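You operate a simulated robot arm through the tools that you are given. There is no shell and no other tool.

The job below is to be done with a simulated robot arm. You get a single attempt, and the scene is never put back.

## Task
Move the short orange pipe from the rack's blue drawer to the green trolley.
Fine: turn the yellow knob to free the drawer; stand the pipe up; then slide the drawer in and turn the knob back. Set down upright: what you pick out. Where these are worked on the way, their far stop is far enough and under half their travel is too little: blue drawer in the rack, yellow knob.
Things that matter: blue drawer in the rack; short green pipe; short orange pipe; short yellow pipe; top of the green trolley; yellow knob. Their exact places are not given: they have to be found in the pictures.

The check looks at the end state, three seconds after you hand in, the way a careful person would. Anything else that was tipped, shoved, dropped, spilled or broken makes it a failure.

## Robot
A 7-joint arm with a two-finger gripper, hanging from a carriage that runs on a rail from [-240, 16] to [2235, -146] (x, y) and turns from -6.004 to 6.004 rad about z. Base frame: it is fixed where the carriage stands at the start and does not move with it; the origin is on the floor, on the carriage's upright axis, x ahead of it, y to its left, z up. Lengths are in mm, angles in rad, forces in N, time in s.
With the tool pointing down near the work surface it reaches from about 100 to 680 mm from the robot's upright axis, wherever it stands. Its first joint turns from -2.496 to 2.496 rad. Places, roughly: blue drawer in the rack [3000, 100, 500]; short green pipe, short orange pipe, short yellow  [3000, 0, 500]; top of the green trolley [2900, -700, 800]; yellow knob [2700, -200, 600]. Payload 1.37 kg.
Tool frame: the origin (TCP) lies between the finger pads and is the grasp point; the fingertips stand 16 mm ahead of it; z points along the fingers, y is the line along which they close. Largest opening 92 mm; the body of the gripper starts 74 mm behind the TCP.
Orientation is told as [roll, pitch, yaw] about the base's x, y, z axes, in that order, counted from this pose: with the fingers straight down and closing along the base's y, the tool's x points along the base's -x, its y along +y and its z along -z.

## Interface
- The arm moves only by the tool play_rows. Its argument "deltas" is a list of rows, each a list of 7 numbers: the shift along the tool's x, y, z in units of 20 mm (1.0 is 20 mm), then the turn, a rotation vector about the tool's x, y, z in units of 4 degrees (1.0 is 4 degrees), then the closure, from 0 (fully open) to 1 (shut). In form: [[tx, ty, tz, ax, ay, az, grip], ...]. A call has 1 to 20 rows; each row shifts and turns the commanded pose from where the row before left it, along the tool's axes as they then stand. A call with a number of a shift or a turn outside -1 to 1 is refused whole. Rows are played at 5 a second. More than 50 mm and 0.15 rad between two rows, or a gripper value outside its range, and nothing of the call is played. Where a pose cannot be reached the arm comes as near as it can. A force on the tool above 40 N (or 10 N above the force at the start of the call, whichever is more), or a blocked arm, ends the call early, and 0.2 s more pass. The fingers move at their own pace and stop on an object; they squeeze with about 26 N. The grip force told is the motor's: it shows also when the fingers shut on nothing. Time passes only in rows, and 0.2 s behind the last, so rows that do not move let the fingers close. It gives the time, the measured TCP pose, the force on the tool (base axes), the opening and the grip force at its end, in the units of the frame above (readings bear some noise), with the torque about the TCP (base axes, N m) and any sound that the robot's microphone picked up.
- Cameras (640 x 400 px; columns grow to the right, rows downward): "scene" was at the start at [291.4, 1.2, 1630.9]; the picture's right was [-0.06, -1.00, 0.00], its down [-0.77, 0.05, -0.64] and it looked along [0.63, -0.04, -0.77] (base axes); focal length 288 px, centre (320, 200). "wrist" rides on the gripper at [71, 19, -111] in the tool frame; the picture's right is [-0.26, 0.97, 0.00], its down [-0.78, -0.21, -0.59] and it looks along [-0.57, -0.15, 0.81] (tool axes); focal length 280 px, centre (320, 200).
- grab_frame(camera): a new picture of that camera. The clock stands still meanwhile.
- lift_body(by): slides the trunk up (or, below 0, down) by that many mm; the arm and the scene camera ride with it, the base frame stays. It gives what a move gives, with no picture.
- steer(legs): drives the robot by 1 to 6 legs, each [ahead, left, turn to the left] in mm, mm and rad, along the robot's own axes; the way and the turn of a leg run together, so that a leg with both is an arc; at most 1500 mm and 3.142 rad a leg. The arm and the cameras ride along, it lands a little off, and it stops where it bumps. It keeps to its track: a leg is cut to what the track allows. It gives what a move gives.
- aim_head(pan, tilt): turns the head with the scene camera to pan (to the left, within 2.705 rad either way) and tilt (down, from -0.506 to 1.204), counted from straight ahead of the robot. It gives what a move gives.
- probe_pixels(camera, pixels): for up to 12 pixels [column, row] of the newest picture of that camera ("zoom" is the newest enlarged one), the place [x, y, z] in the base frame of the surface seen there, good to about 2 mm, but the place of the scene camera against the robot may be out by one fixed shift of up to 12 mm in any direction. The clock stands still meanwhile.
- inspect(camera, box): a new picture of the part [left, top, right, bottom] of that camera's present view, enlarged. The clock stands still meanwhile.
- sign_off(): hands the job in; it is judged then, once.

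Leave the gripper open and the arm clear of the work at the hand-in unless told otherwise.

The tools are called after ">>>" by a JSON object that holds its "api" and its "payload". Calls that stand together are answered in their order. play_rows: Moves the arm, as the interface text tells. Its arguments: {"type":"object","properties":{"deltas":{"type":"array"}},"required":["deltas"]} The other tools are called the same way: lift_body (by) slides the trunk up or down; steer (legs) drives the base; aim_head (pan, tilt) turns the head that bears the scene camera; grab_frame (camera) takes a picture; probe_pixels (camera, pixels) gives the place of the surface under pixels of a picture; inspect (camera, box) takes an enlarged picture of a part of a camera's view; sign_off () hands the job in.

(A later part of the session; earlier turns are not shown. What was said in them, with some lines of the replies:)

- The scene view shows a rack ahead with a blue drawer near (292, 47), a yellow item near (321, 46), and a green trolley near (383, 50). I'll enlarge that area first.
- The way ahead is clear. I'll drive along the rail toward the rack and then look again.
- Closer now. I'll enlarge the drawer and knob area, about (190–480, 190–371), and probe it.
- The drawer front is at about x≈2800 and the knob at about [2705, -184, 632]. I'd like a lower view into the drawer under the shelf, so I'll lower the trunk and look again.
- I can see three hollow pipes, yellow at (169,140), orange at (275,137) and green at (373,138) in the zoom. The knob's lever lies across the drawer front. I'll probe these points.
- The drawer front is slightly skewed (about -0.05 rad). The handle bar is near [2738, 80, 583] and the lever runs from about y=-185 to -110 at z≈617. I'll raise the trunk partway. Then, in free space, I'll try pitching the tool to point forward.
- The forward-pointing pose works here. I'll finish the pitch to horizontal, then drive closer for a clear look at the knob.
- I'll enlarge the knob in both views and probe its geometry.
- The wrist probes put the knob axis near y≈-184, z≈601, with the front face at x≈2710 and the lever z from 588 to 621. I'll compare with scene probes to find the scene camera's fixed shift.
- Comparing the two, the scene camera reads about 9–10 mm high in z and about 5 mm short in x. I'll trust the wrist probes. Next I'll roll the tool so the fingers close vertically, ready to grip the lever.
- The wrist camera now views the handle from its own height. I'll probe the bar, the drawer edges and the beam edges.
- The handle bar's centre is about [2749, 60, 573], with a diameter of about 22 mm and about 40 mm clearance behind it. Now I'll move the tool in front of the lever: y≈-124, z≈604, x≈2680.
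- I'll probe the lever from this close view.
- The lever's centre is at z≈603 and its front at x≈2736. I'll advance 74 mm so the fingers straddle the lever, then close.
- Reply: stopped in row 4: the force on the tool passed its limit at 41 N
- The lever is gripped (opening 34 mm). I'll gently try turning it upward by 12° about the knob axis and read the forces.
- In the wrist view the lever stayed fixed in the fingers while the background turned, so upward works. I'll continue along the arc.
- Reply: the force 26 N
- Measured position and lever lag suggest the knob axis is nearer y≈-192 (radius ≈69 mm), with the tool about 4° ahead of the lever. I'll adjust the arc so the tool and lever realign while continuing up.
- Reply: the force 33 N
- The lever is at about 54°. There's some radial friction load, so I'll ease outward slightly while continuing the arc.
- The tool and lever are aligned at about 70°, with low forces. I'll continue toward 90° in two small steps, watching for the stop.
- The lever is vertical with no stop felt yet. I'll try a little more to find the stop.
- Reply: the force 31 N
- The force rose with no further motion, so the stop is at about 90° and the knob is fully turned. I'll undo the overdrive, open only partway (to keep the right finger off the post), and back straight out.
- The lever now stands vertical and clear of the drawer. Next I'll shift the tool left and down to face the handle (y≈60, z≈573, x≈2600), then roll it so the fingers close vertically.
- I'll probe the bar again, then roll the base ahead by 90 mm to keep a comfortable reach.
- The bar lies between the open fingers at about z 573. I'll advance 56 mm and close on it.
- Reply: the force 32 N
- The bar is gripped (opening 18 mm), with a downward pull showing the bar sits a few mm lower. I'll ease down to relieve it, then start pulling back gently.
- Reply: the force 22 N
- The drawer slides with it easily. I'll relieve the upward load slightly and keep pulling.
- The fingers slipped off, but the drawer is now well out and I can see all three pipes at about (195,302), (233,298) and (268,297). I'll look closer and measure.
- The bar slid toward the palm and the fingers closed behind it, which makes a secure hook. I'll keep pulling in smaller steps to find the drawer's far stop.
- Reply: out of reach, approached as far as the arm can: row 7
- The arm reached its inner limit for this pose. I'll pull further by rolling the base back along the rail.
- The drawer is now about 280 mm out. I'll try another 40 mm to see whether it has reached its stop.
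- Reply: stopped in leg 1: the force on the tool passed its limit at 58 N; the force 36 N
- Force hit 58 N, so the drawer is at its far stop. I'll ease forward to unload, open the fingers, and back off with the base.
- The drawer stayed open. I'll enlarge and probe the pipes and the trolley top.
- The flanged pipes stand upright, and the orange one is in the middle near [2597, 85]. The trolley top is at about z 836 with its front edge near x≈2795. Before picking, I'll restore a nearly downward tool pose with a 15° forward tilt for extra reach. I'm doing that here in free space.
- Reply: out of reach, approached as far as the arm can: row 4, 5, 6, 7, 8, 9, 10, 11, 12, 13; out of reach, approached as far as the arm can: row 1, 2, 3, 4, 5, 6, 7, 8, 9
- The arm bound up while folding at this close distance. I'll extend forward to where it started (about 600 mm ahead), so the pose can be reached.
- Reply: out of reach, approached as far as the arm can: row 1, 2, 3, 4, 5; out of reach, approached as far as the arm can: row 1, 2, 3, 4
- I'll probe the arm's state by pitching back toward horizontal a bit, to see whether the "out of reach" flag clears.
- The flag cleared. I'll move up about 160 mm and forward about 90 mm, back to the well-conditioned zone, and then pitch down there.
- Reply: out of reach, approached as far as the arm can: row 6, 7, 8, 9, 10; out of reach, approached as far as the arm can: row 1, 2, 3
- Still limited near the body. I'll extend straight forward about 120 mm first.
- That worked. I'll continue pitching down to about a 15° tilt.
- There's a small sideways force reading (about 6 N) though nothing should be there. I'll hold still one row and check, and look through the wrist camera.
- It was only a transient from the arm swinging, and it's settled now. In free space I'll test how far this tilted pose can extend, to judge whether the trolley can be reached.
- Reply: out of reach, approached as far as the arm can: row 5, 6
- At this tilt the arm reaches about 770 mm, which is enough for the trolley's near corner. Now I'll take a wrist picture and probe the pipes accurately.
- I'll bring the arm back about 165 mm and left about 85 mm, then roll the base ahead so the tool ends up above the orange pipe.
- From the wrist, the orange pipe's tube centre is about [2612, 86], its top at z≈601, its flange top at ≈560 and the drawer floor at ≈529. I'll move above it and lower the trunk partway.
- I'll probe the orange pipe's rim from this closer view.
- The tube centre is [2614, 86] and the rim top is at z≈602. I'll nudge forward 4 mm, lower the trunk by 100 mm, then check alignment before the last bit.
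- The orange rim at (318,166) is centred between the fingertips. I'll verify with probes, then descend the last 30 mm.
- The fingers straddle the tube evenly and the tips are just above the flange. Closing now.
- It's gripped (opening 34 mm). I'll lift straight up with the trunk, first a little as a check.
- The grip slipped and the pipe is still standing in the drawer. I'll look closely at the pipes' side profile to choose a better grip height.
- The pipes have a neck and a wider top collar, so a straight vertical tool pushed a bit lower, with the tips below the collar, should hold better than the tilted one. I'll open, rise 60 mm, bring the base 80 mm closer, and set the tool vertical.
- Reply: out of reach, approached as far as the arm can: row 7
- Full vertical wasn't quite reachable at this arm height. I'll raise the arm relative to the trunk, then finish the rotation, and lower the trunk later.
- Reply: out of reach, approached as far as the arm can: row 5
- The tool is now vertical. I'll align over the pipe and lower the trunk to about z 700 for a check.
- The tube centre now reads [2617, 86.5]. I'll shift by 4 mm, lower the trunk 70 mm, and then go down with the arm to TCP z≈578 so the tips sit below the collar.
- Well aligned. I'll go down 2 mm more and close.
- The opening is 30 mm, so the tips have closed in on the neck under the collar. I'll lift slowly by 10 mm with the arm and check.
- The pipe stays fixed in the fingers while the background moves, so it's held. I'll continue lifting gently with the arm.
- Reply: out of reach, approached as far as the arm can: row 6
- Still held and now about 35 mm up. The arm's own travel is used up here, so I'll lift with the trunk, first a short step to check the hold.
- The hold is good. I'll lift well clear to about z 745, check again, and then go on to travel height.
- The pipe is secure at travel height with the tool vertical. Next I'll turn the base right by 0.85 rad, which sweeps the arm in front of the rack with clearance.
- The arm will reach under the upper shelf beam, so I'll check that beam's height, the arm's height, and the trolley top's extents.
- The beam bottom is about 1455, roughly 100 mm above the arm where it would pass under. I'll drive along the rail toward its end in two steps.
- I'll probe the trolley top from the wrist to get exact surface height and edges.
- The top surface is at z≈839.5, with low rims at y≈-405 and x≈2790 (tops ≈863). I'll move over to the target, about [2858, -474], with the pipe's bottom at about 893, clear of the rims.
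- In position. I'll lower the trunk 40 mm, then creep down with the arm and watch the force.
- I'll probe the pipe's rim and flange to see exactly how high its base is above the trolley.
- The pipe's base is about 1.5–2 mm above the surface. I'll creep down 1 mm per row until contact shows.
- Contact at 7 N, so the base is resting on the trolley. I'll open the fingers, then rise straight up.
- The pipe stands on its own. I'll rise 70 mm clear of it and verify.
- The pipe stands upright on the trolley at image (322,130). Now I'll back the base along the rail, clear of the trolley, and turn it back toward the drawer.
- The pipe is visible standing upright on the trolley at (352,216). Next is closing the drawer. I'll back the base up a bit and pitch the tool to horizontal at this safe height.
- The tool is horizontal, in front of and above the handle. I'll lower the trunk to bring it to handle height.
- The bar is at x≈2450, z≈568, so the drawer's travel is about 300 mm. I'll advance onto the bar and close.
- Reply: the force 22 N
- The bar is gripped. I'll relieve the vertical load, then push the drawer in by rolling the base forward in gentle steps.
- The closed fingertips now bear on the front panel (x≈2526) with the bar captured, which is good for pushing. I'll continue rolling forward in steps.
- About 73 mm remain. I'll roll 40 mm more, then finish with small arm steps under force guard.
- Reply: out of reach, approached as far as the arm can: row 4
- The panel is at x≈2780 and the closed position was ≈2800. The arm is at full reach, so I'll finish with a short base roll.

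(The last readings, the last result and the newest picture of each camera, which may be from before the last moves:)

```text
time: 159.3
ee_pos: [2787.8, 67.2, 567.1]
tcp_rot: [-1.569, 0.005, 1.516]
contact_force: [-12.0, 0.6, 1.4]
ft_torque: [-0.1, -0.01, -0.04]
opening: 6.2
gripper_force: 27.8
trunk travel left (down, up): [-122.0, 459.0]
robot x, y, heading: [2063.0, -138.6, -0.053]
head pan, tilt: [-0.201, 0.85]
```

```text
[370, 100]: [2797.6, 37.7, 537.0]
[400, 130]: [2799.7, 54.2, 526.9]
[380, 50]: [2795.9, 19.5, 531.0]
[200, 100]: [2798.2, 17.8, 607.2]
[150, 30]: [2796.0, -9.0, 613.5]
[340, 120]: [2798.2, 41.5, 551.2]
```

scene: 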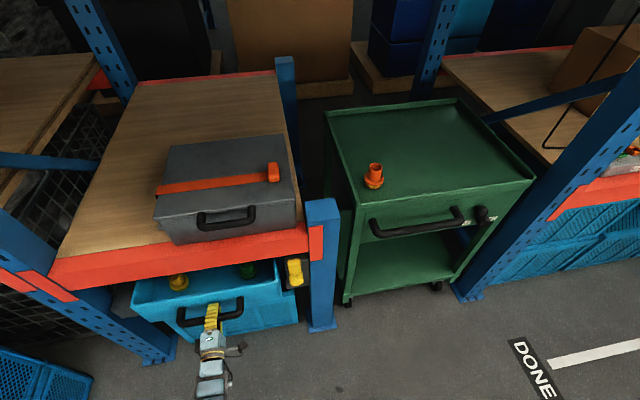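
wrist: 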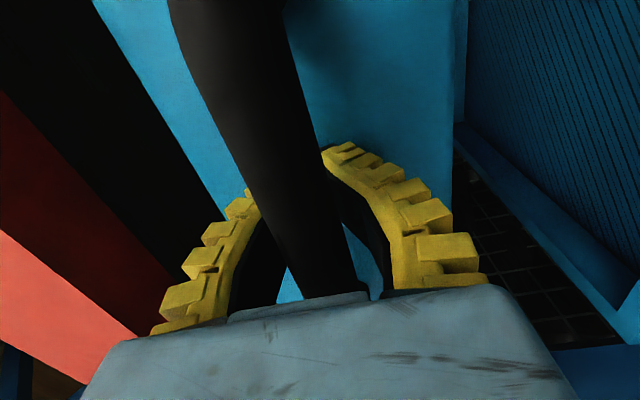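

The panel is back at its closed position (x≈2800 at y≈54) with a 12 N stop force. I'll ease back a few mm, open the fingers, and withdraw carefully so the drawer isn't dragged.

>>> {"api": "play_rows", "payload": {"deltas": [[0, 0, -0.4, 0, 0, 0, 1], [0, 0, 0, 0, 0, 0, 0.6], [0, 0, 0, 0, 0, 0, 0.2], [0, 0, 0, 0, 0, 0, 0], [0, 0, 0, 0, 0, 0, 0]]}}

>>> {"api": "play_rows", "payload": {"deltas": [[0, 0, -0.6, 0, 0, 0, 0], [0, 0, -0.6, 0, 0, 0, 0], [0, 0, -0.6, 0, 0, 0, 0], [0, 0, -0.8, 0, 0, 0, 0], [0, 0, -0.8, 0, 0, 0, 0], [0, 0, -0.8, 0, 0, 0, 0], [0, 0, -0.8, 0, 0, 0, 0], [0, 0, -0.8, 0, 0, 0, 0]]}}

>>> {"api": "grab_frame", "payload": {"camera": "wrist"}}

>>> {"api": "grab_frame", "payload": {"camera": "scene"}}

```text
time: 160.5
ee_pos: [2781.7, 68.1, 571.6]
tcp_rot: [-1.572, 0.006, 1.517]
contact_force: [-0.5, -0.4, -0.2]
ft_torque: [0.01, -0.02, 0.0]
opening: 91.8
gripper_force: 0.1
trunk travel left (down, up): [-122.0, 459.0]
robot x, y, heading: [2064.1, -139.4, -0.053]
head pan, tilt: [-0.201, 0.85]
```

```text
time: 162.3
ee_pos: [2667.6, 70.6, 568.7]
tcp_rot: [-1.569, 0.007, 1.516]
contact_force: [0.3, 0.2, 0.0]
ft_torque: [0.01, -0.03, 0.0]
opening: 92.0
gripper_force: 0.1
trunk travel left (down, up): [-122.0, 459.0]
robot x, y, heading: [2068.2, -136.8, -0.051]
head pan, tilt: [-0.201, 0.85]
```

```text
taken
```

wrist: 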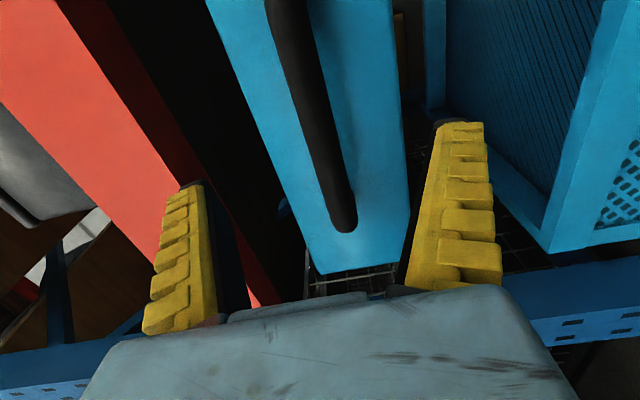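

```text
taken
```

scene: 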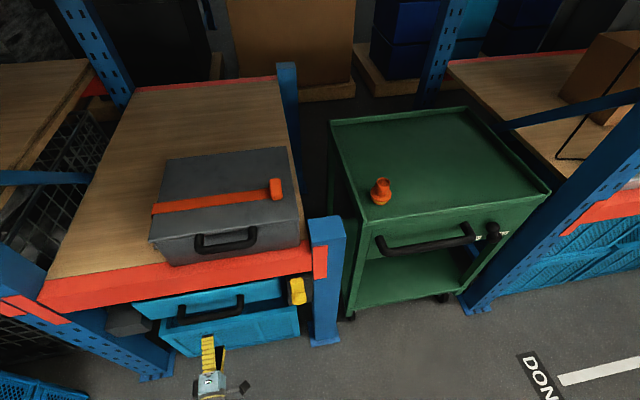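

I'll verify the drawer's closed position with wrist probes, comparing with the values measured at the start.

>>> {"api": "probe_pixels", "payload": {"camera": "wrist", "pixels": [[305, 80], [318, 120], [330, 160], [340, 210], [370, 120], [260, 100], [390, 230], [320, 240]]}}

>>> {"api": "inspect", "payload": {"camera": "scene", "box": [110, 240, 350, 390]}}

```text
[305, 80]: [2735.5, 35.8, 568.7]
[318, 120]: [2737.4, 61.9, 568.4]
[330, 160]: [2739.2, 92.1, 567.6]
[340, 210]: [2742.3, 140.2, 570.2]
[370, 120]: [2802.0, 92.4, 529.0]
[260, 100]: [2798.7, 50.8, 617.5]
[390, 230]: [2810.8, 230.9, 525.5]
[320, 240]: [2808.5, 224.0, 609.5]
```

```text
2.67 times, centred on (230, 315) of scene
```

zoom: 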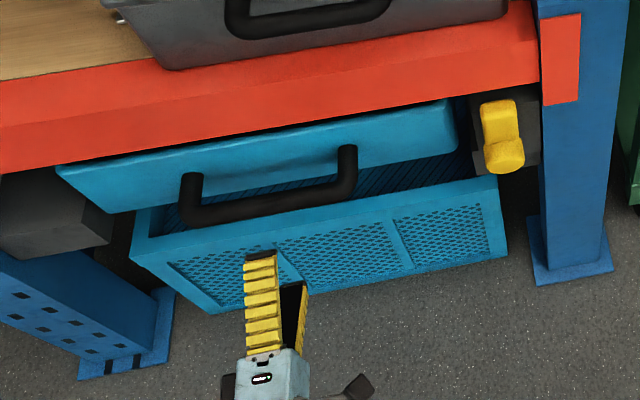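

The bar and panel positions match the starting values within about 1 mm, so the drawer is closed. Now the knob. I'll move the tool right and up to face the upright lever (y≈-195, z≈674), then roll it back so the fingers close sideways.

>>> {"api": "play_rows", "payload": {"deltas": [[0.946, -0.375, 0, 0, 0, 0, 0], [0.946, -0.375, 0, 0, 0, 0, 0], [0.946, -0.375, 0, 0, 0, 0, 0], [0.946, -0.375, 0, 0, 0, 0, 0], [0.946, -0.375, 0, 0, 0, 0, 0], [0.946, -0.375, 0, 0, 0, 0, 0], [0.946, -0.375, 0, 0, 0, 0, 0], [0.946, -0.375, 0, 0, 0, 0, 0], [0.946, -0.375, 0, 0, 0, 0, 0], [0.946, -0.375, 0, 0, 0, 0, 0], [0.946, -0.375, 0, 0, 0, 0, 0], [0.946, -0.375, 0, 0, 0, 0, 0], [0.946, -0.375, 0, 0, 0, 0, 0], [0.946, -0.375, 0, 0, 0, 0, 0]]}}

>>> {"api": "play_rows", "payload": {"deltas": [[0, 0, 0, 0, 0, 1, 0], [0, 0, 0, 0, 0, 1, 0], [0, 0, 0, 0, 0, 1, 0], [0, 0, 0, 0, 0, 1, 0], [0, 0, 0, 0, 0, 1, 0], [0, 0, 0, 0, 0, 1, 0], [0, 0, 0, 0, 0, 1, 0], [0, 0, 0, 0, 0, 1, 0], [0, 0, 0, 0, 0, 1, 0], [0, 0, 0, 0, 0, 1, 0], [0, 0, 0, 0, 0, 1, 0], [0, 0, 0, 0, 0, 1, 0], [0, 0, 0, 0, 0, 1, 0], [0, 0, 0, 0, 0, 1, 0], [0, 0, 0, 0, 0, 1, 0], [0, 0, 0, 0, 0, 1, 0], [0, 0, 0, 0, 0, 1, 0], [0, 0, 0, 0, 0, 1, 0], [0, 0, 0, 0, 0, 1, 0], [0, 0, 0, 0, 0, 1, 0]]}}

>>> {"api": "play_rows", "payload": {"deltas": [[0, 0, 0, 0, 0, 1, 0.3], [0, 0, 0, 0, 0, 1, 0.46], [0, 0, 0, 0, 0, 0.5, 0.46]]}}

>>> {"api": "grab_frame", "payload": {"camera": "wrist"}}

```text
time: 165.3
ee_pos: [2688.8, -141.6, 592.9]
tcp_rot: [-1.574, 0.006, 1.515]
contact_force: [1.3, -1.0, -0.1]
ft_torque: [-0.02, 0.0, 0.03]
opening: 92.0
gripper_force: 0.0
out of reach, approached as far as the arm can: row 4, 5, 6, 7, 8, 9, 10, 11, 12, 13, 14
trunk travel left (down, up): [-122.0, 459.0]
robot x, y, heading: [2061.5, -135.9, -0.053]
head pan, tilt: [-0.201, 0.85]
```

```text
time: 169.5
ee_pos: [2689.4, -140.2, 591.9]
tcp_rot: [-1.569, -1.393, 1.517]
contact_force: [0.7, 0.6, 0.2]
ft_torque: [-0.01, 0.0, 0.03]
opening: 91.8
gripper_force: 0.0
trunk travel left (down, up): [-122.0, 459.0]
robot x, y, heading: [2064.9, -131.6, -0.052]
head pan, tilt: [-0.201, 0.85]
```

```text
time: 170.3
ee_pos: [2688.2, -141.6, 592.6]
tcp_rot: [-1.507, -1.565, 1.451]
contact_force: [-0.4, 0.2, 0.2]
ft_torque: [0.02, 0.0, -0.03]
opening: 52.6
gripper_force: 1.9
trunk travel left (down, up): [-122.0, 459.0]
robot x, y, heading: [2065.5, -136.6, -0.055]
head pan, tilt: [-0.201, 0.85]
```

```text
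taken
```

wrist: 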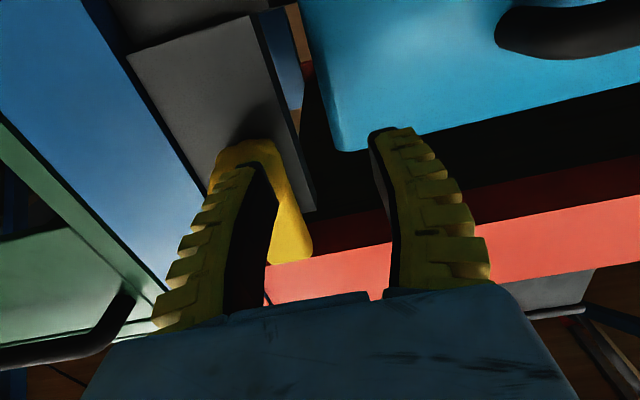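

The arm met its limit at this base position and stopped short, near the knob but with no force. I'll back the base up about 105 mm to where the knob was worked before.

>>> {"api": "steer", "payload": {"legs": [[-105, 1.5, 0]]}}

>>> {"api": "grab_frame", "payload": {"camera": "wrist"}}

```text
time: 171.5
ee_pos: [2582.8, -135.2, 593.2]
tcp_rot: [-1.407, -1.567, 1.351]
contact_force: [-0.5, 0.4, -0.5]
ft_torque: [-0.01, -0.04, 0.01]
opening: 52.4
gripper_force: 1.9
trunk travel left (down, up): [-122.0, 459.0]
robot x, y, heading: [1961.6, -129.5, -0.054]
head pan, tilt: [-0.201, 0.85]
```

```text
taken
```

wrist: 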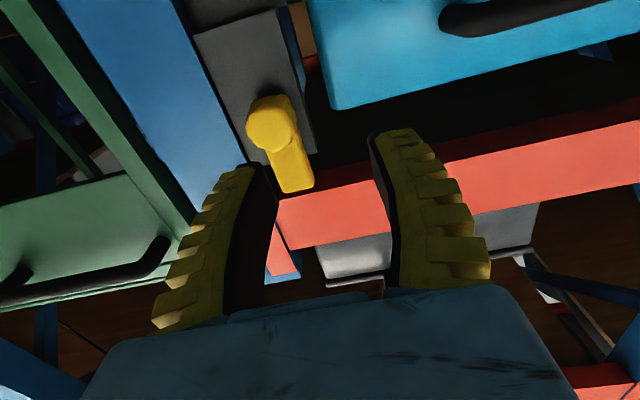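

I'll probe the upright lever to fix its exact position.

>>> {"api": "probe_pixels", "payload": {"camera": "wrist", "pixels": [[272, 125], [292, 165], [282, 168], [300, 160], [285, 187], [305, 185], [295, 150], [280, 155], [258, 125], [290, 115], [275, 100], [300, 190]]}}

>>> {"api": "inspect", "payload": {"camera": "wrist", "box": [200, 80, 360, 200]}}

```text
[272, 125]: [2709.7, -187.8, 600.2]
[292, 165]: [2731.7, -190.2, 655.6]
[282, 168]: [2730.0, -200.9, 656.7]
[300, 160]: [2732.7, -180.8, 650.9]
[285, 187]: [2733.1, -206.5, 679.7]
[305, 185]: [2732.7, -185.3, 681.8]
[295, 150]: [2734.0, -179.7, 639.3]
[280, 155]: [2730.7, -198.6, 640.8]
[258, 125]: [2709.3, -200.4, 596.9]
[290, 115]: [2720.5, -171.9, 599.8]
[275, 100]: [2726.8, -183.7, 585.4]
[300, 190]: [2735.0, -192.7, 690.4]
```

```text
3.33 times, centred on (280, 140) of wrist
```

zoom: 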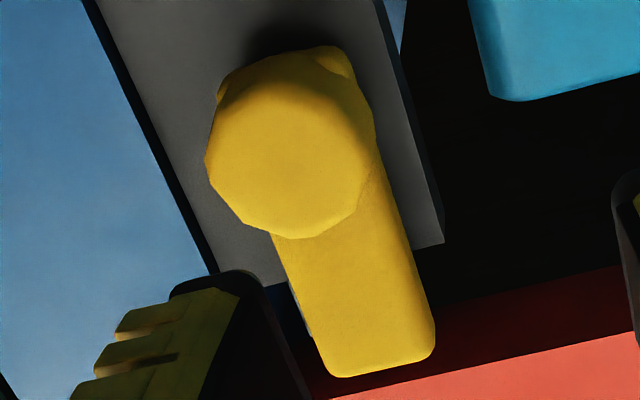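

The lever is vertical, centred on y≈-192, with its front at x≈2732 and its top at z≈692. I'll move in front of it at z≈672.

>>> {"api": "play_rows", "payload": {"deltas": [[-0.988, -0.684, 0.75, 0, 0, 0, 0.46], [-0.988, -0.684, 0.75, 0, 0, 0, 0.46], [-0.988, -0.684, 0.75, 0, 0, 0, 0.46], [-0.988, -0.684, 0.75, 0, 0, 0, 0.46]]}}

>>> {"api": "grab_frame", "payload": {"camera": "wrist"}}

```text
time: 172.5
ee_pos: [2649.7, -180.1, 648.8]
tcp_rot: [-1.64, -1.566, 1.583]
contact_force: [0.2, 0.1, 0.0]
ft_torque: [0.02, 0.01, 0.0]
opening: 52.8
gripper_force: 2.1
out of reach, approached as far as the arm can: row 1, 2, 3, 4
trunk travel left (down, up): [-122.0, 459.0]
robot x, y, heading: [1960.9, -128.7, -0.051]
head pan, tilt: [-0.201, 0.85]
```

```text
taken
```

wrist: 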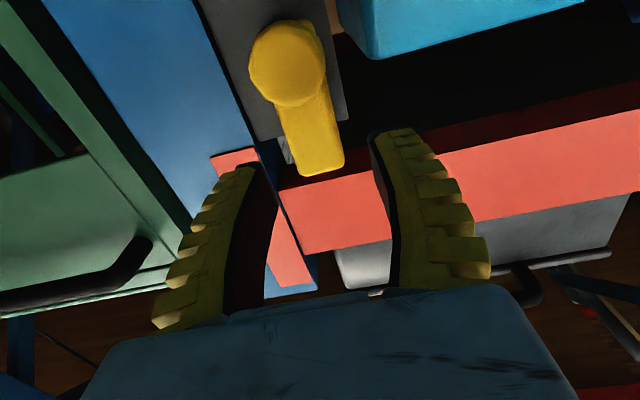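

It moved only partway, since the arm is at its upper limit relative to the trunk. I'll raise the trunk by 60 mm and bring the arm down correspondingly.

>>> {"api": "lift_body", "payload": {"by": 60}}

>>> {"api": "play_rows", "payload": {"deltas": [[0.6, -0.2, 0, 0, 0, 0, 0.46], [0.6, -0.2, 0, 0, 0, 0, 0.46], [0.6, -0.2, 0, 0, 0, 0, 0.46]]}}

>>> {"api": "grab_frame", "payload": {"camera": "wrist"}}

```text
time: 173.5
ee_pos: [2647.8, -179.6, 707.4]
tcp_rot: [-1.63, -1.565, 1.574]
contact_force: [-0.5, -0.9, -0.1]
ft_torque: [-0.02, 0.0, -0.01]
opening: 52.5
gripper_force: 2.5
trunk travel left (down, up): [-182.0, 399.0]
robot x, y, heading: [1961.5, -129.0, -0.062]
head pan, tilt: [-0.201, 0.85]
```

```text
time: 174.3
ee_pos: [2648.2, -191.9, 673.3]
tcp_rot: [-1.712, -1.565, 1.656]
contact_force: [-0.1, 0.1, -0.1]
ft_torque: [-0.02, 0.02, 0.0]
opening: 52.4
gripper_force: 2.0
trunk travel left (down, up): [-182.0, 399.0]
robot x, y, heading: [1956.0, -129.4, -0.049]
head pan, tilt: [-0.201, 0.85]
```

```text
taken
```

wrist: 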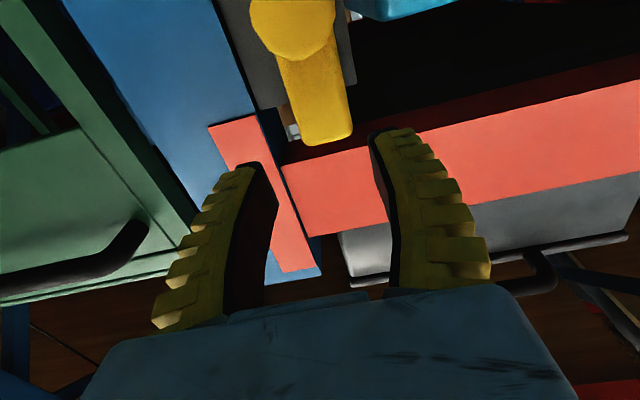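

Aligned like the earlier release pose. I'll advance 92 mm so the fingers straddle the lever, then close.

>>> {"api": "play_rows", "payload": {"deltas": [[0, 0.04, 0.92, 0, 0, 0, 0.46], [0, 0.04, 0.92, 0, 0, 0, 0.46], [0, 0.04, 0.92, 0, 0, 0, 0.46], [0, 0.04, 0.92, 0, 0, 0, 0.46], [0, 0.04, 0.92, 0, 0, 0, 0.46]]}}

>>> {"api": "grab_frame", "payload": {"camera": "wrist"}}

```text
time: 175.5
ee_pos: [2741.0, -195.2, 669.4]
tcp_rot: [-1.671, -1.564, 1.615]
contact_force: [0.4, 0.5, -1.3]
ft_torque: [-0.01, -0.02, 0.01]
opening: 52.6
gripper_force: 2.0
trunk travel left (down, up): [-182.0, 399.0]
robot x, y, heading: [1960.0, -132.5, -0.05]
head pan, tilt: [-0.201, 0.85]
```

```text
taken
```

wrist: 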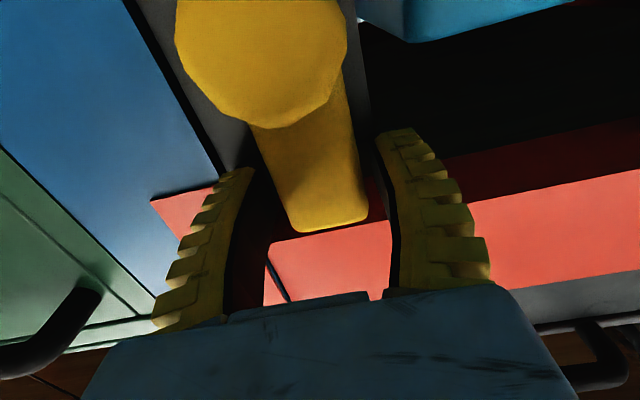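

The lever is between the fingers. Closing on it.

>>> {"api": "play_rows", "payload": {"deltas": [[0, 0, 0, 0, 0, 0, 0.6], [0, 0, 0, 0, 0, 0, 0.8], [0, 0, 0, 0, 0, 0, 1], [0, 0, 0, 0, 0, 0, 1]]}}

>>> {"api": "grab_frame", "payload": {"camera": "wrist"}}

```text
time: 176.5
ee_pos: [2740.4, -194.1, 669.1]
tcp_rot: [-1.76, -1.565, 1.704]
contact_force: [-8.6, 2.9, 11.4]
ft_torque: [0.11, -0.05, -0.13]
opening: 33.3
gripper_force: 28.1
trunk travel left (down, up): [-182.0, 399.0]
robot x, y, heading: [1955.4, -127.6, -0.054]
head pan, tilt: [-0.201, 0.85]
```

```text
taken
```

wrist: 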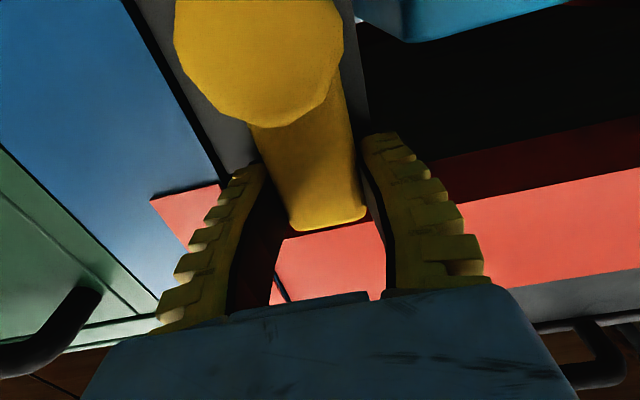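

It's gripped (opening 33). I'll turn the lever back toward the drawer, reversing the arc, 20° first.

>>> {"api": "play_rows", "payload": {"deltas": [[0.008, 0.229, 0, 0, 0, -1, 1], [0.008, 0.229, 0, 0, 0, -1, 1], [0.008, 0.229, 0, 0, 0, -1, 1], [0.008, 0.229, 0, 0, 0, -1, 1], [0.008, 0.229, 0, 0, 0, -1, 1]]}}

>>> {"api": "grab_frame", "payload": {"camera": "wrist"}}

```text
time: 177.7
ee_pos: [2742.8, -171.7, 665.6]
tcp_rot: [-1.571, -1.216, 1.514]
contact_force: [2.6, -1.4, -5.7]
ft_torque: [0.04, 0.13, -0.11]
opening: 33.3
gripper_force: 27.9
trunk travel left (down, up): [-182.0, 399.0]
robot x, y, heading: [1960.1, -127.3, -0.052]
head pan, tilt: [-0.201, 0.85]
```

```text
taken
```

wrist: 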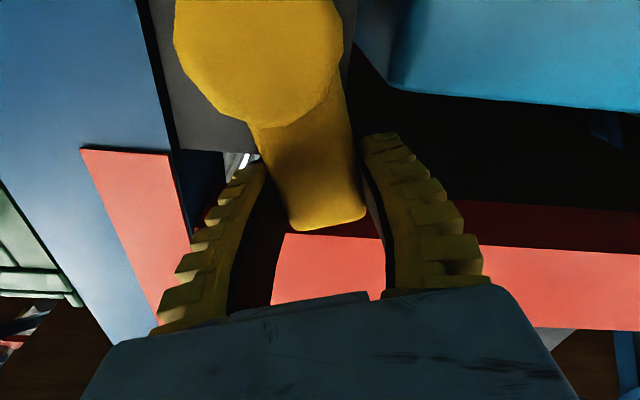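

Forces are low and the lever is following (now about 70°). Continuing.

>>> {"api": "play_rows", "payload": {"deltas": [[0.008, 0.229, 0, 0, 0, -1, 1], [0.008, 0.229, 0, 0, 0, -1, 1], [0.008, 0.229, 0, 0, 0, -1, 1], [0.008, 0.229, 0, 0, 0, -1, 1], [0.008, 0.229, 0, 0, 0, -1, 1], [0.008, 0.229, 0, 0, 0, -1, 1]]}}

>>> {"api": "play_rows", "payload": {"deltas": [[0.008, 0.229, 0, 0, 0, -1, 1], [0.008, 0.229, 0, 0, 0, -1, 1], [0.008, 0.229, 0, 0, 0, -1, 1], [0.008, 0.229, 0, 0, 0, -1, 1]]}}

>>> {"api": "grab_frame", "payload": {"camera": "wrist"}}

```text
time: 179.1
ee_pos: [2742.7, -150.2, 651.4]
tcp_rot: [-1.57, -0.795, 1.512]
contact_force: [3.7, -5.4, -11.3]
ft_torque: [0.24, 0.01, -0.02]
opening: 33.3
gripper_force: 27.9
trunk travel left (down, up): [-182.0, 399.0]
robot x, y, heading: [1960.5, -128.5, -0.05]
head pan, tilt: [-0.201, 0.85]
```

```text
time: 180.1
ee_pos: [2742.0, -137.8, 638.6]
tcp_rot: [-1.575, -0.516, 1.517]
contact_force: [-1.4, -6.5, -3.2]
ft_torque: [-0.02, 0.02, -0.01]
opening: 33.9
gripper_force: 27.9
trunk travel left (down, up): [-182.0, 399.0]
robot x, y, heading: [1960.6, -130.0, -0.052]
head pan, tilt: [-0.201, 0.85]
```

```text
taken
```

wrist: 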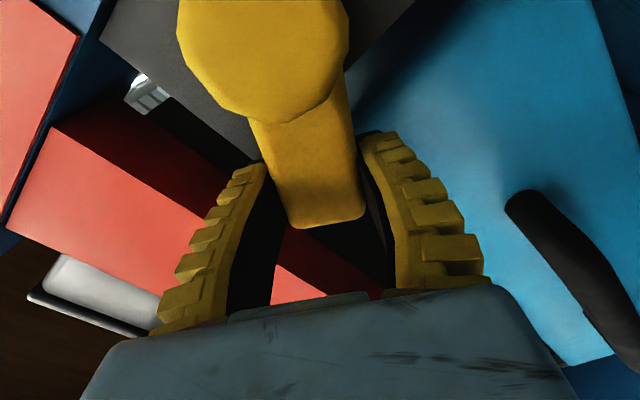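

About 30° remain. I'll continue with 4 rows, then 3, and feel for the home stop.

>>> {"api": "play_rows", "payload": {"deltas": [[0.008, 0.229, 0, 0, 0, -1, 1], [0.008, 0.229, 0, 0, 0, -1, 1], [0.008, 0.229, 0, 0, 0, -1, 1], [0.008, 0.229, 0, 0, 0, -1, 1]]}}

>>> {"api": "play_rows", "payload": {"deltas": [[0.008, 0.229, 0, 0, 0, -1, 1], [0.008, 0.229, 0, 0, 0, -1, 1], [0.008, 0.229, 0, 0, 0, -1, 1]]}}

>>> {"api": "grab_frame", "payload": {"camera": "wrist"}}

```text
time: 181.1
ee_pos: [2743.8, -132.4, 625.1]
tcp_rot: [-1.571, -0.237, 1.516]
contact_force: [12.9, -3.8, -15.7]
ft_torque: [0.81, -0.05, -0.13]
opening: 34.7
gripper_force: 27.8
out of reach, approached as far as the arm can: row 4
trunk travel left (down, up): [-182.0, 399.0]
robot x, y, heading: [1959.1, -130.0, -0.056]
head pan, tilt: [-0.201, 0.85]
```

```text
time: 181.5
ee_pos: [2729.1, -126.9, 604.1]
tcp_rot: [-1.492, -0.154, 1.501]
contact_force: [17.3, 4.2, 21.8]
ft_torque: [-0.98, -0.03, 0.45]
opening: 33.6
gripper_force: 27.8
out of reach, approached as far as the arm can: row 1
trunk travel left (down, up): [-182.0, 399.0]
robot x, y, heading: [1962.3, -128.3, -0.047]
head pan, tilt: [-0.201, 0.85]
stopped in row 2: the force on the tool passed its limit at 95 N (the readings are from after the stop); the commanded pose is now the measured one
```

```text
taken
```

wrist: 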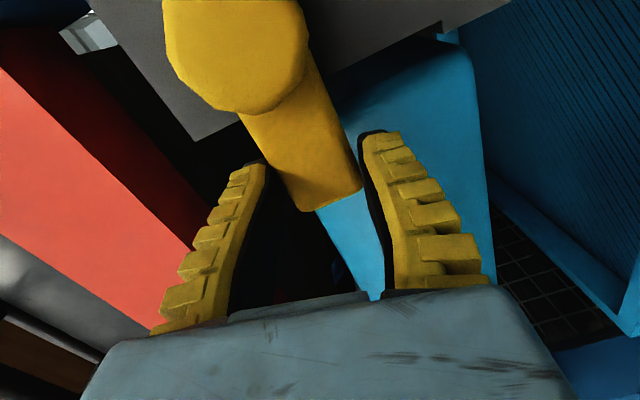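

The arm jumped through a joint-limit configuration and the force spiked, so it stopped. The lever now looks about home, near horizontal. I'll open the fingers to release the load and look.

>>> {"api": "play_rows", "payload": {"deltas": [[0, 0, 0, 0, 0, 0, 0.5], [0, 0, 0, 0, 0, 0, 0.2], [0, 0, 0, 0, 0, 0, 0], [0, 0, 0, 0, 0, 0, 0]]}}

>>> {"api": "grab_frame", "payload": {"camera": "wrist"}}

>>> {"api": "grab_frame", "payload": {"camera": "scene"}}

```text
time: 182.5
ee_pos: [2714.5, -130.3, 594.1]
tcp_rot: [-1.473, -0.159, 1.497]
contact_force: [0.2, -1.1, 0.3]
ft_torque: [-0.03, 0.01, 0.01]
opening: 92.1
gripper_force: 0.1
trunk travel left (down, up): [-182.0, 399.0]
robot x, y, heading: [1960.6, -128.4, -0.05]
head pan, tilt: [-0.201, 0.85]
```

```text
taken
```

wrist: 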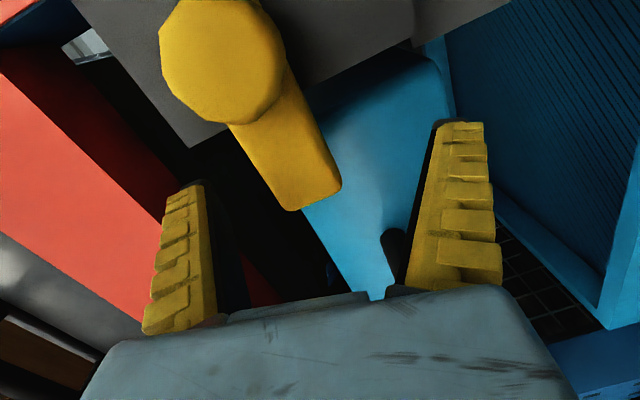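

```text
taken
```

scene: 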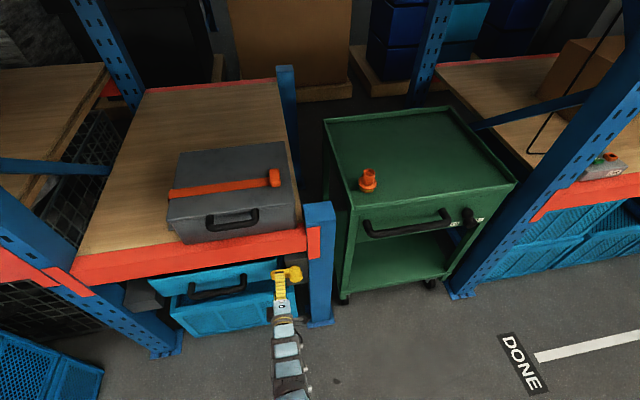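

I'll back the base straight out, then measure the lever's angle.

>>> {"api": "steer", "payload": {"legs": [[-110, 1.5, 0]]}}

>>> {"api": "grab_frame", "payload": {"camera": "wrist"}}

>>> {"api": "inspect", "payload": {"camera": "scene", "box": [130, 200, 370, 350]}}

```text
time: 183.7
ee_pos: [2608.3, -123.2, 593.9]
tcp_rot: [-1.472, -0.159, 1.5]
contact_force: [-1.3, -0.3, 0.2]
ft_torque: [0.01, -0.05, -0.01]
opening: 92.0
gripper_force: 0.2
trunk travel left (down, up): [-182.0, 399.0]
robot x, y, heading: [1856.5, -122.0, -0.057]
head pan, tilt: [-0.201, 0.85]
```

```text
taken
```

wrist: 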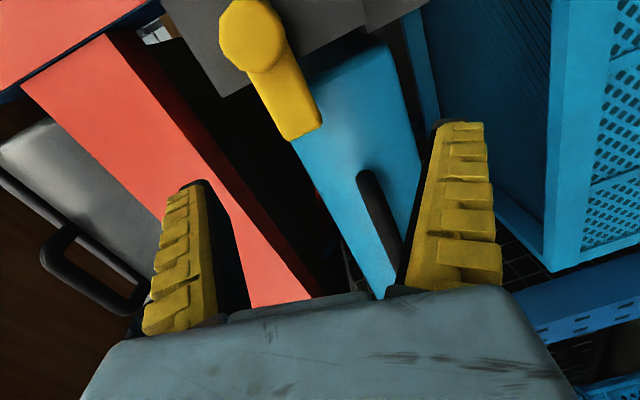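

```text
2.67 times, centred on (250, 275) of scene
```

zoom: 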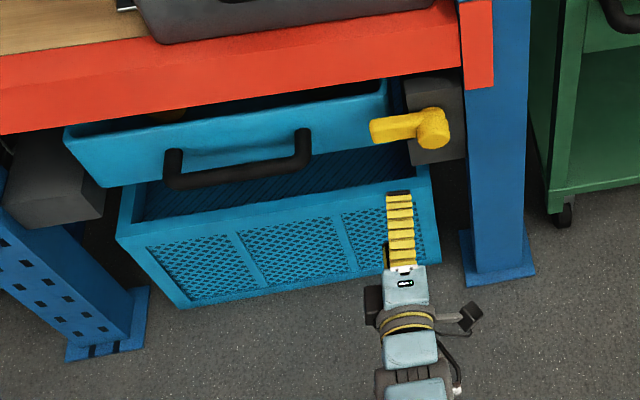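

I'll probe along the lever's edges to compute its angle relative to the start (z from 588 to 621, centre 603–604).

>>> {"api": "inspect", "payload": {"camera": "wrist", "box": [190, 0, 382, 150]}}

>>> {"api": "probe_pixels", "payload": {"camera": "wrist", "pixels": [[250, 35], [280, 90], [303, 130], [270, 90], [290, 134], [292, 75], [316, 122], [262, 78], [265, 72], [285, 66], [305, 100], [275, 105]]}}

```text
2.67 times, centred on (286, 75) of wrist
```

zoom: 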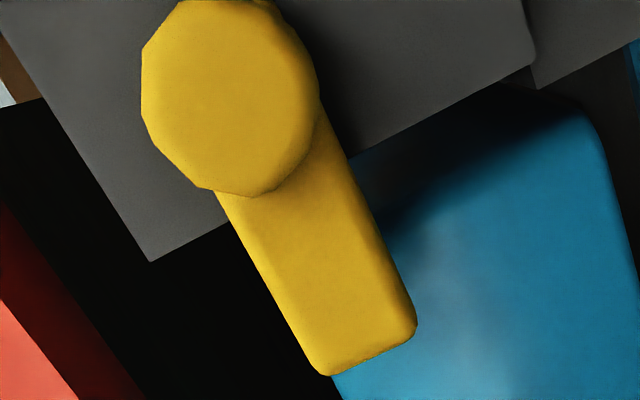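

```text
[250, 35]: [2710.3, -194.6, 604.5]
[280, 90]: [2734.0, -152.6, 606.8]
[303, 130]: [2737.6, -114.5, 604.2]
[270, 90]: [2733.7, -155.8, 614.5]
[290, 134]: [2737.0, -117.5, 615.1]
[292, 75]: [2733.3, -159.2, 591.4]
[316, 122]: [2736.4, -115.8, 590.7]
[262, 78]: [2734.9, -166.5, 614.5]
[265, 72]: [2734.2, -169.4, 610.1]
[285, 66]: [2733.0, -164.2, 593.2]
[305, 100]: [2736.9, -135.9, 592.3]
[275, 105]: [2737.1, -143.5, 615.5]
```

The lever's top edge reads z 614.5–615.1 along its length, the same as at the start, so the knob is home. I'll check that the drawer front is still in place.

>>> {"api": "probe_pixels", "payload": {"camera": "wrist", "pixels": [[340, 120], [380, 120], [330, 180], [370, 250], [365, 190], [375, 215]]}}

>>> {"api": "grab_frame", "payload": {"camera": "scene"}}

```text
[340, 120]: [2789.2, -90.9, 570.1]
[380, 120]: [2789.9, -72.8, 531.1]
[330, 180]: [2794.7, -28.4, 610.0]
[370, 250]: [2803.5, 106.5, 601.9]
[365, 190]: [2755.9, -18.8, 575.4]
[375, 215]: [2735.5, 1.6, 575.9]
```

```text
taken
```

scene: 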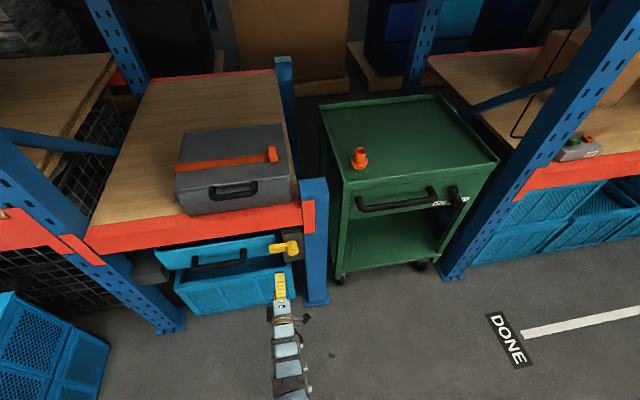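

The drawer and knob are both home, and the pipe stands on the trolley. I'll back the robot away, arm clear, and check the remaining pipes in the drawer from a lower viewpoint.

>>> {"api": "steer", "payload": {"legs": [[-480, 4, 0]]}}

>>> {"api": "aim_head", "payload": {"pan": -0.1, "tilt": 0.45}}

>>> {"api": "lift_body", "payload": {"by": -150}}

>>> {"api": "grab_frame", "payload": {"camera": "scene"}}

>>> {"api": "inspect", "payload": {"camera": "scene", "box": [180, 130, 420, 280]}}

```text
time: 186.5
ee_pos: [2139.4, -105.4, 594.9]
tcp_rot: [-1.472, -0.157, 1.48]
contact_force: [0.0, -0.6, 0.1]
ft_torque: [-0.02, -0.02, 0.01]
opening: 91.9
gripper_force: 0.1
trunk travel left (down, up): [-182.0, 399.0]
robot x, y, heading: [1386.0, -90.6, -0.068]
head pan, tilt: [-0.201, 0.85]
```

```text
time: 187.4
ee_pos: [2140.4, -104.7, 593.9]
tcp_rot: [-1.475, -0.156, 1.483]
contact_force: [-0.3, 0.2, 0.0]
ft_torque: [0.01, -0.01, 0.0]
opening: 91.9
gripper_force: 0.1
trunk travel left (down, up): [-182.0, 399.0]
robot x, y, heading: [1386.1, -89.5, -0.063]
head pan, tilt: [-0.099, 0.45]
```

```text
time: 189.1
ee_pos: [2140.3, -104.6, 443.4]
tcp_rot: [-1.473, -0.156, 1.482]
contact_force: [0.0, -0.1, 0.0]
ft_torque: [0.0, -0.01, 0.01]
opening: 91.8
gripper_force: 0.2
trunk travel left (down, up): [-32.0, 549.0]
robot x, y, heading: [1383.4, -91.5, -0.065]
head pan, tilt: [-0.099, 0.45]
```

```text
taken
```

scene: 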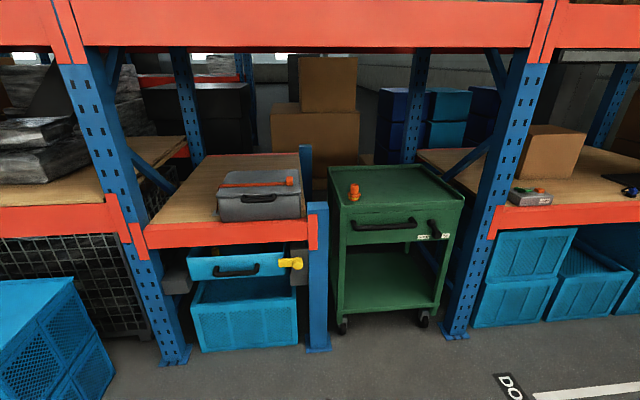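

```text
2.67 times, centred on (300, 205) of scene
```

zoom: 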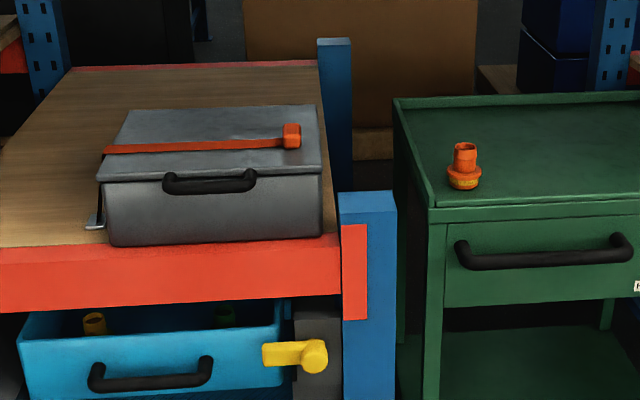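

I'll zoom in on the drawer's remaining pipes and on the pipe on the trolley.

>>> {"api": "inspect", "payload": {"camera": "scene", "box": [185, 230, 313, 310]}}

>>> {"api": "inspect", "payload": {"camera": "scene", "box": [320, 160, 472, 255]}}

```text
5.00 times, centred on (249, 270) of scene
```

zoom: 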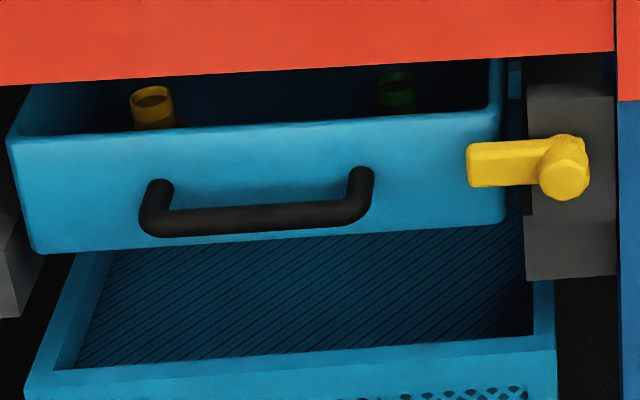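

```text
4.21 times, centred on (396, 208) of scene
```

zoom: 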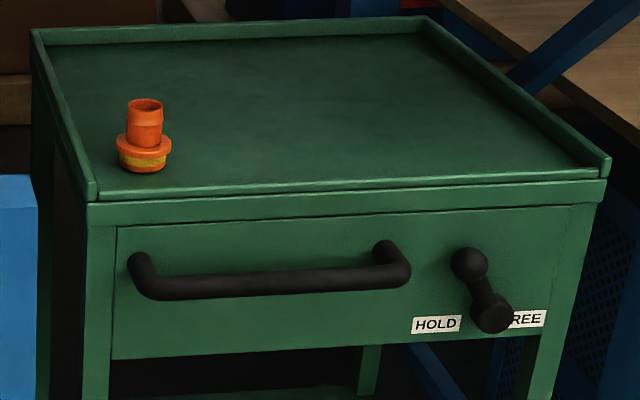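

Everything checks out:
- The orange pipe stands upright on the trolley.
- The yellow and green pipes still stand in the drawer.
- The drawer is shut and the yellow knob is back across its front.
- The gripper is open and the arm is well clear.

Handing in.

>>> {"api": "sign_off", "payload": {}}

```text
The job is handed in.
```

The short orange pipe now stands upright on the green trolley, near its front-left corner. The blue drawer is shut and the yellow knob is turned back. I've handed the job in, but no verdict has come back.

- **Knob:** I turned it about 90° to its stop to free the drawer, then back to its starting position. On the way back the arm hit a joint limit and the force on the tool spiked to 95 N. I measured the lever afterwards and it sits as it did at the start.
- **Drawer:** I pulled it about 300 mm to its far stop. After closing, its front is within about 1 mm of where it began.
- **Pipe:** My first grip slipped off, and the pipe stayed standing in the drawer. The second grip, on its narrow neck, held all the way to the trolley.
- **Other items:** The yellow and green pipes still stand in the drawer, and I saw nothing else tipped or moved. The gripper is open and the robot is backed well away.
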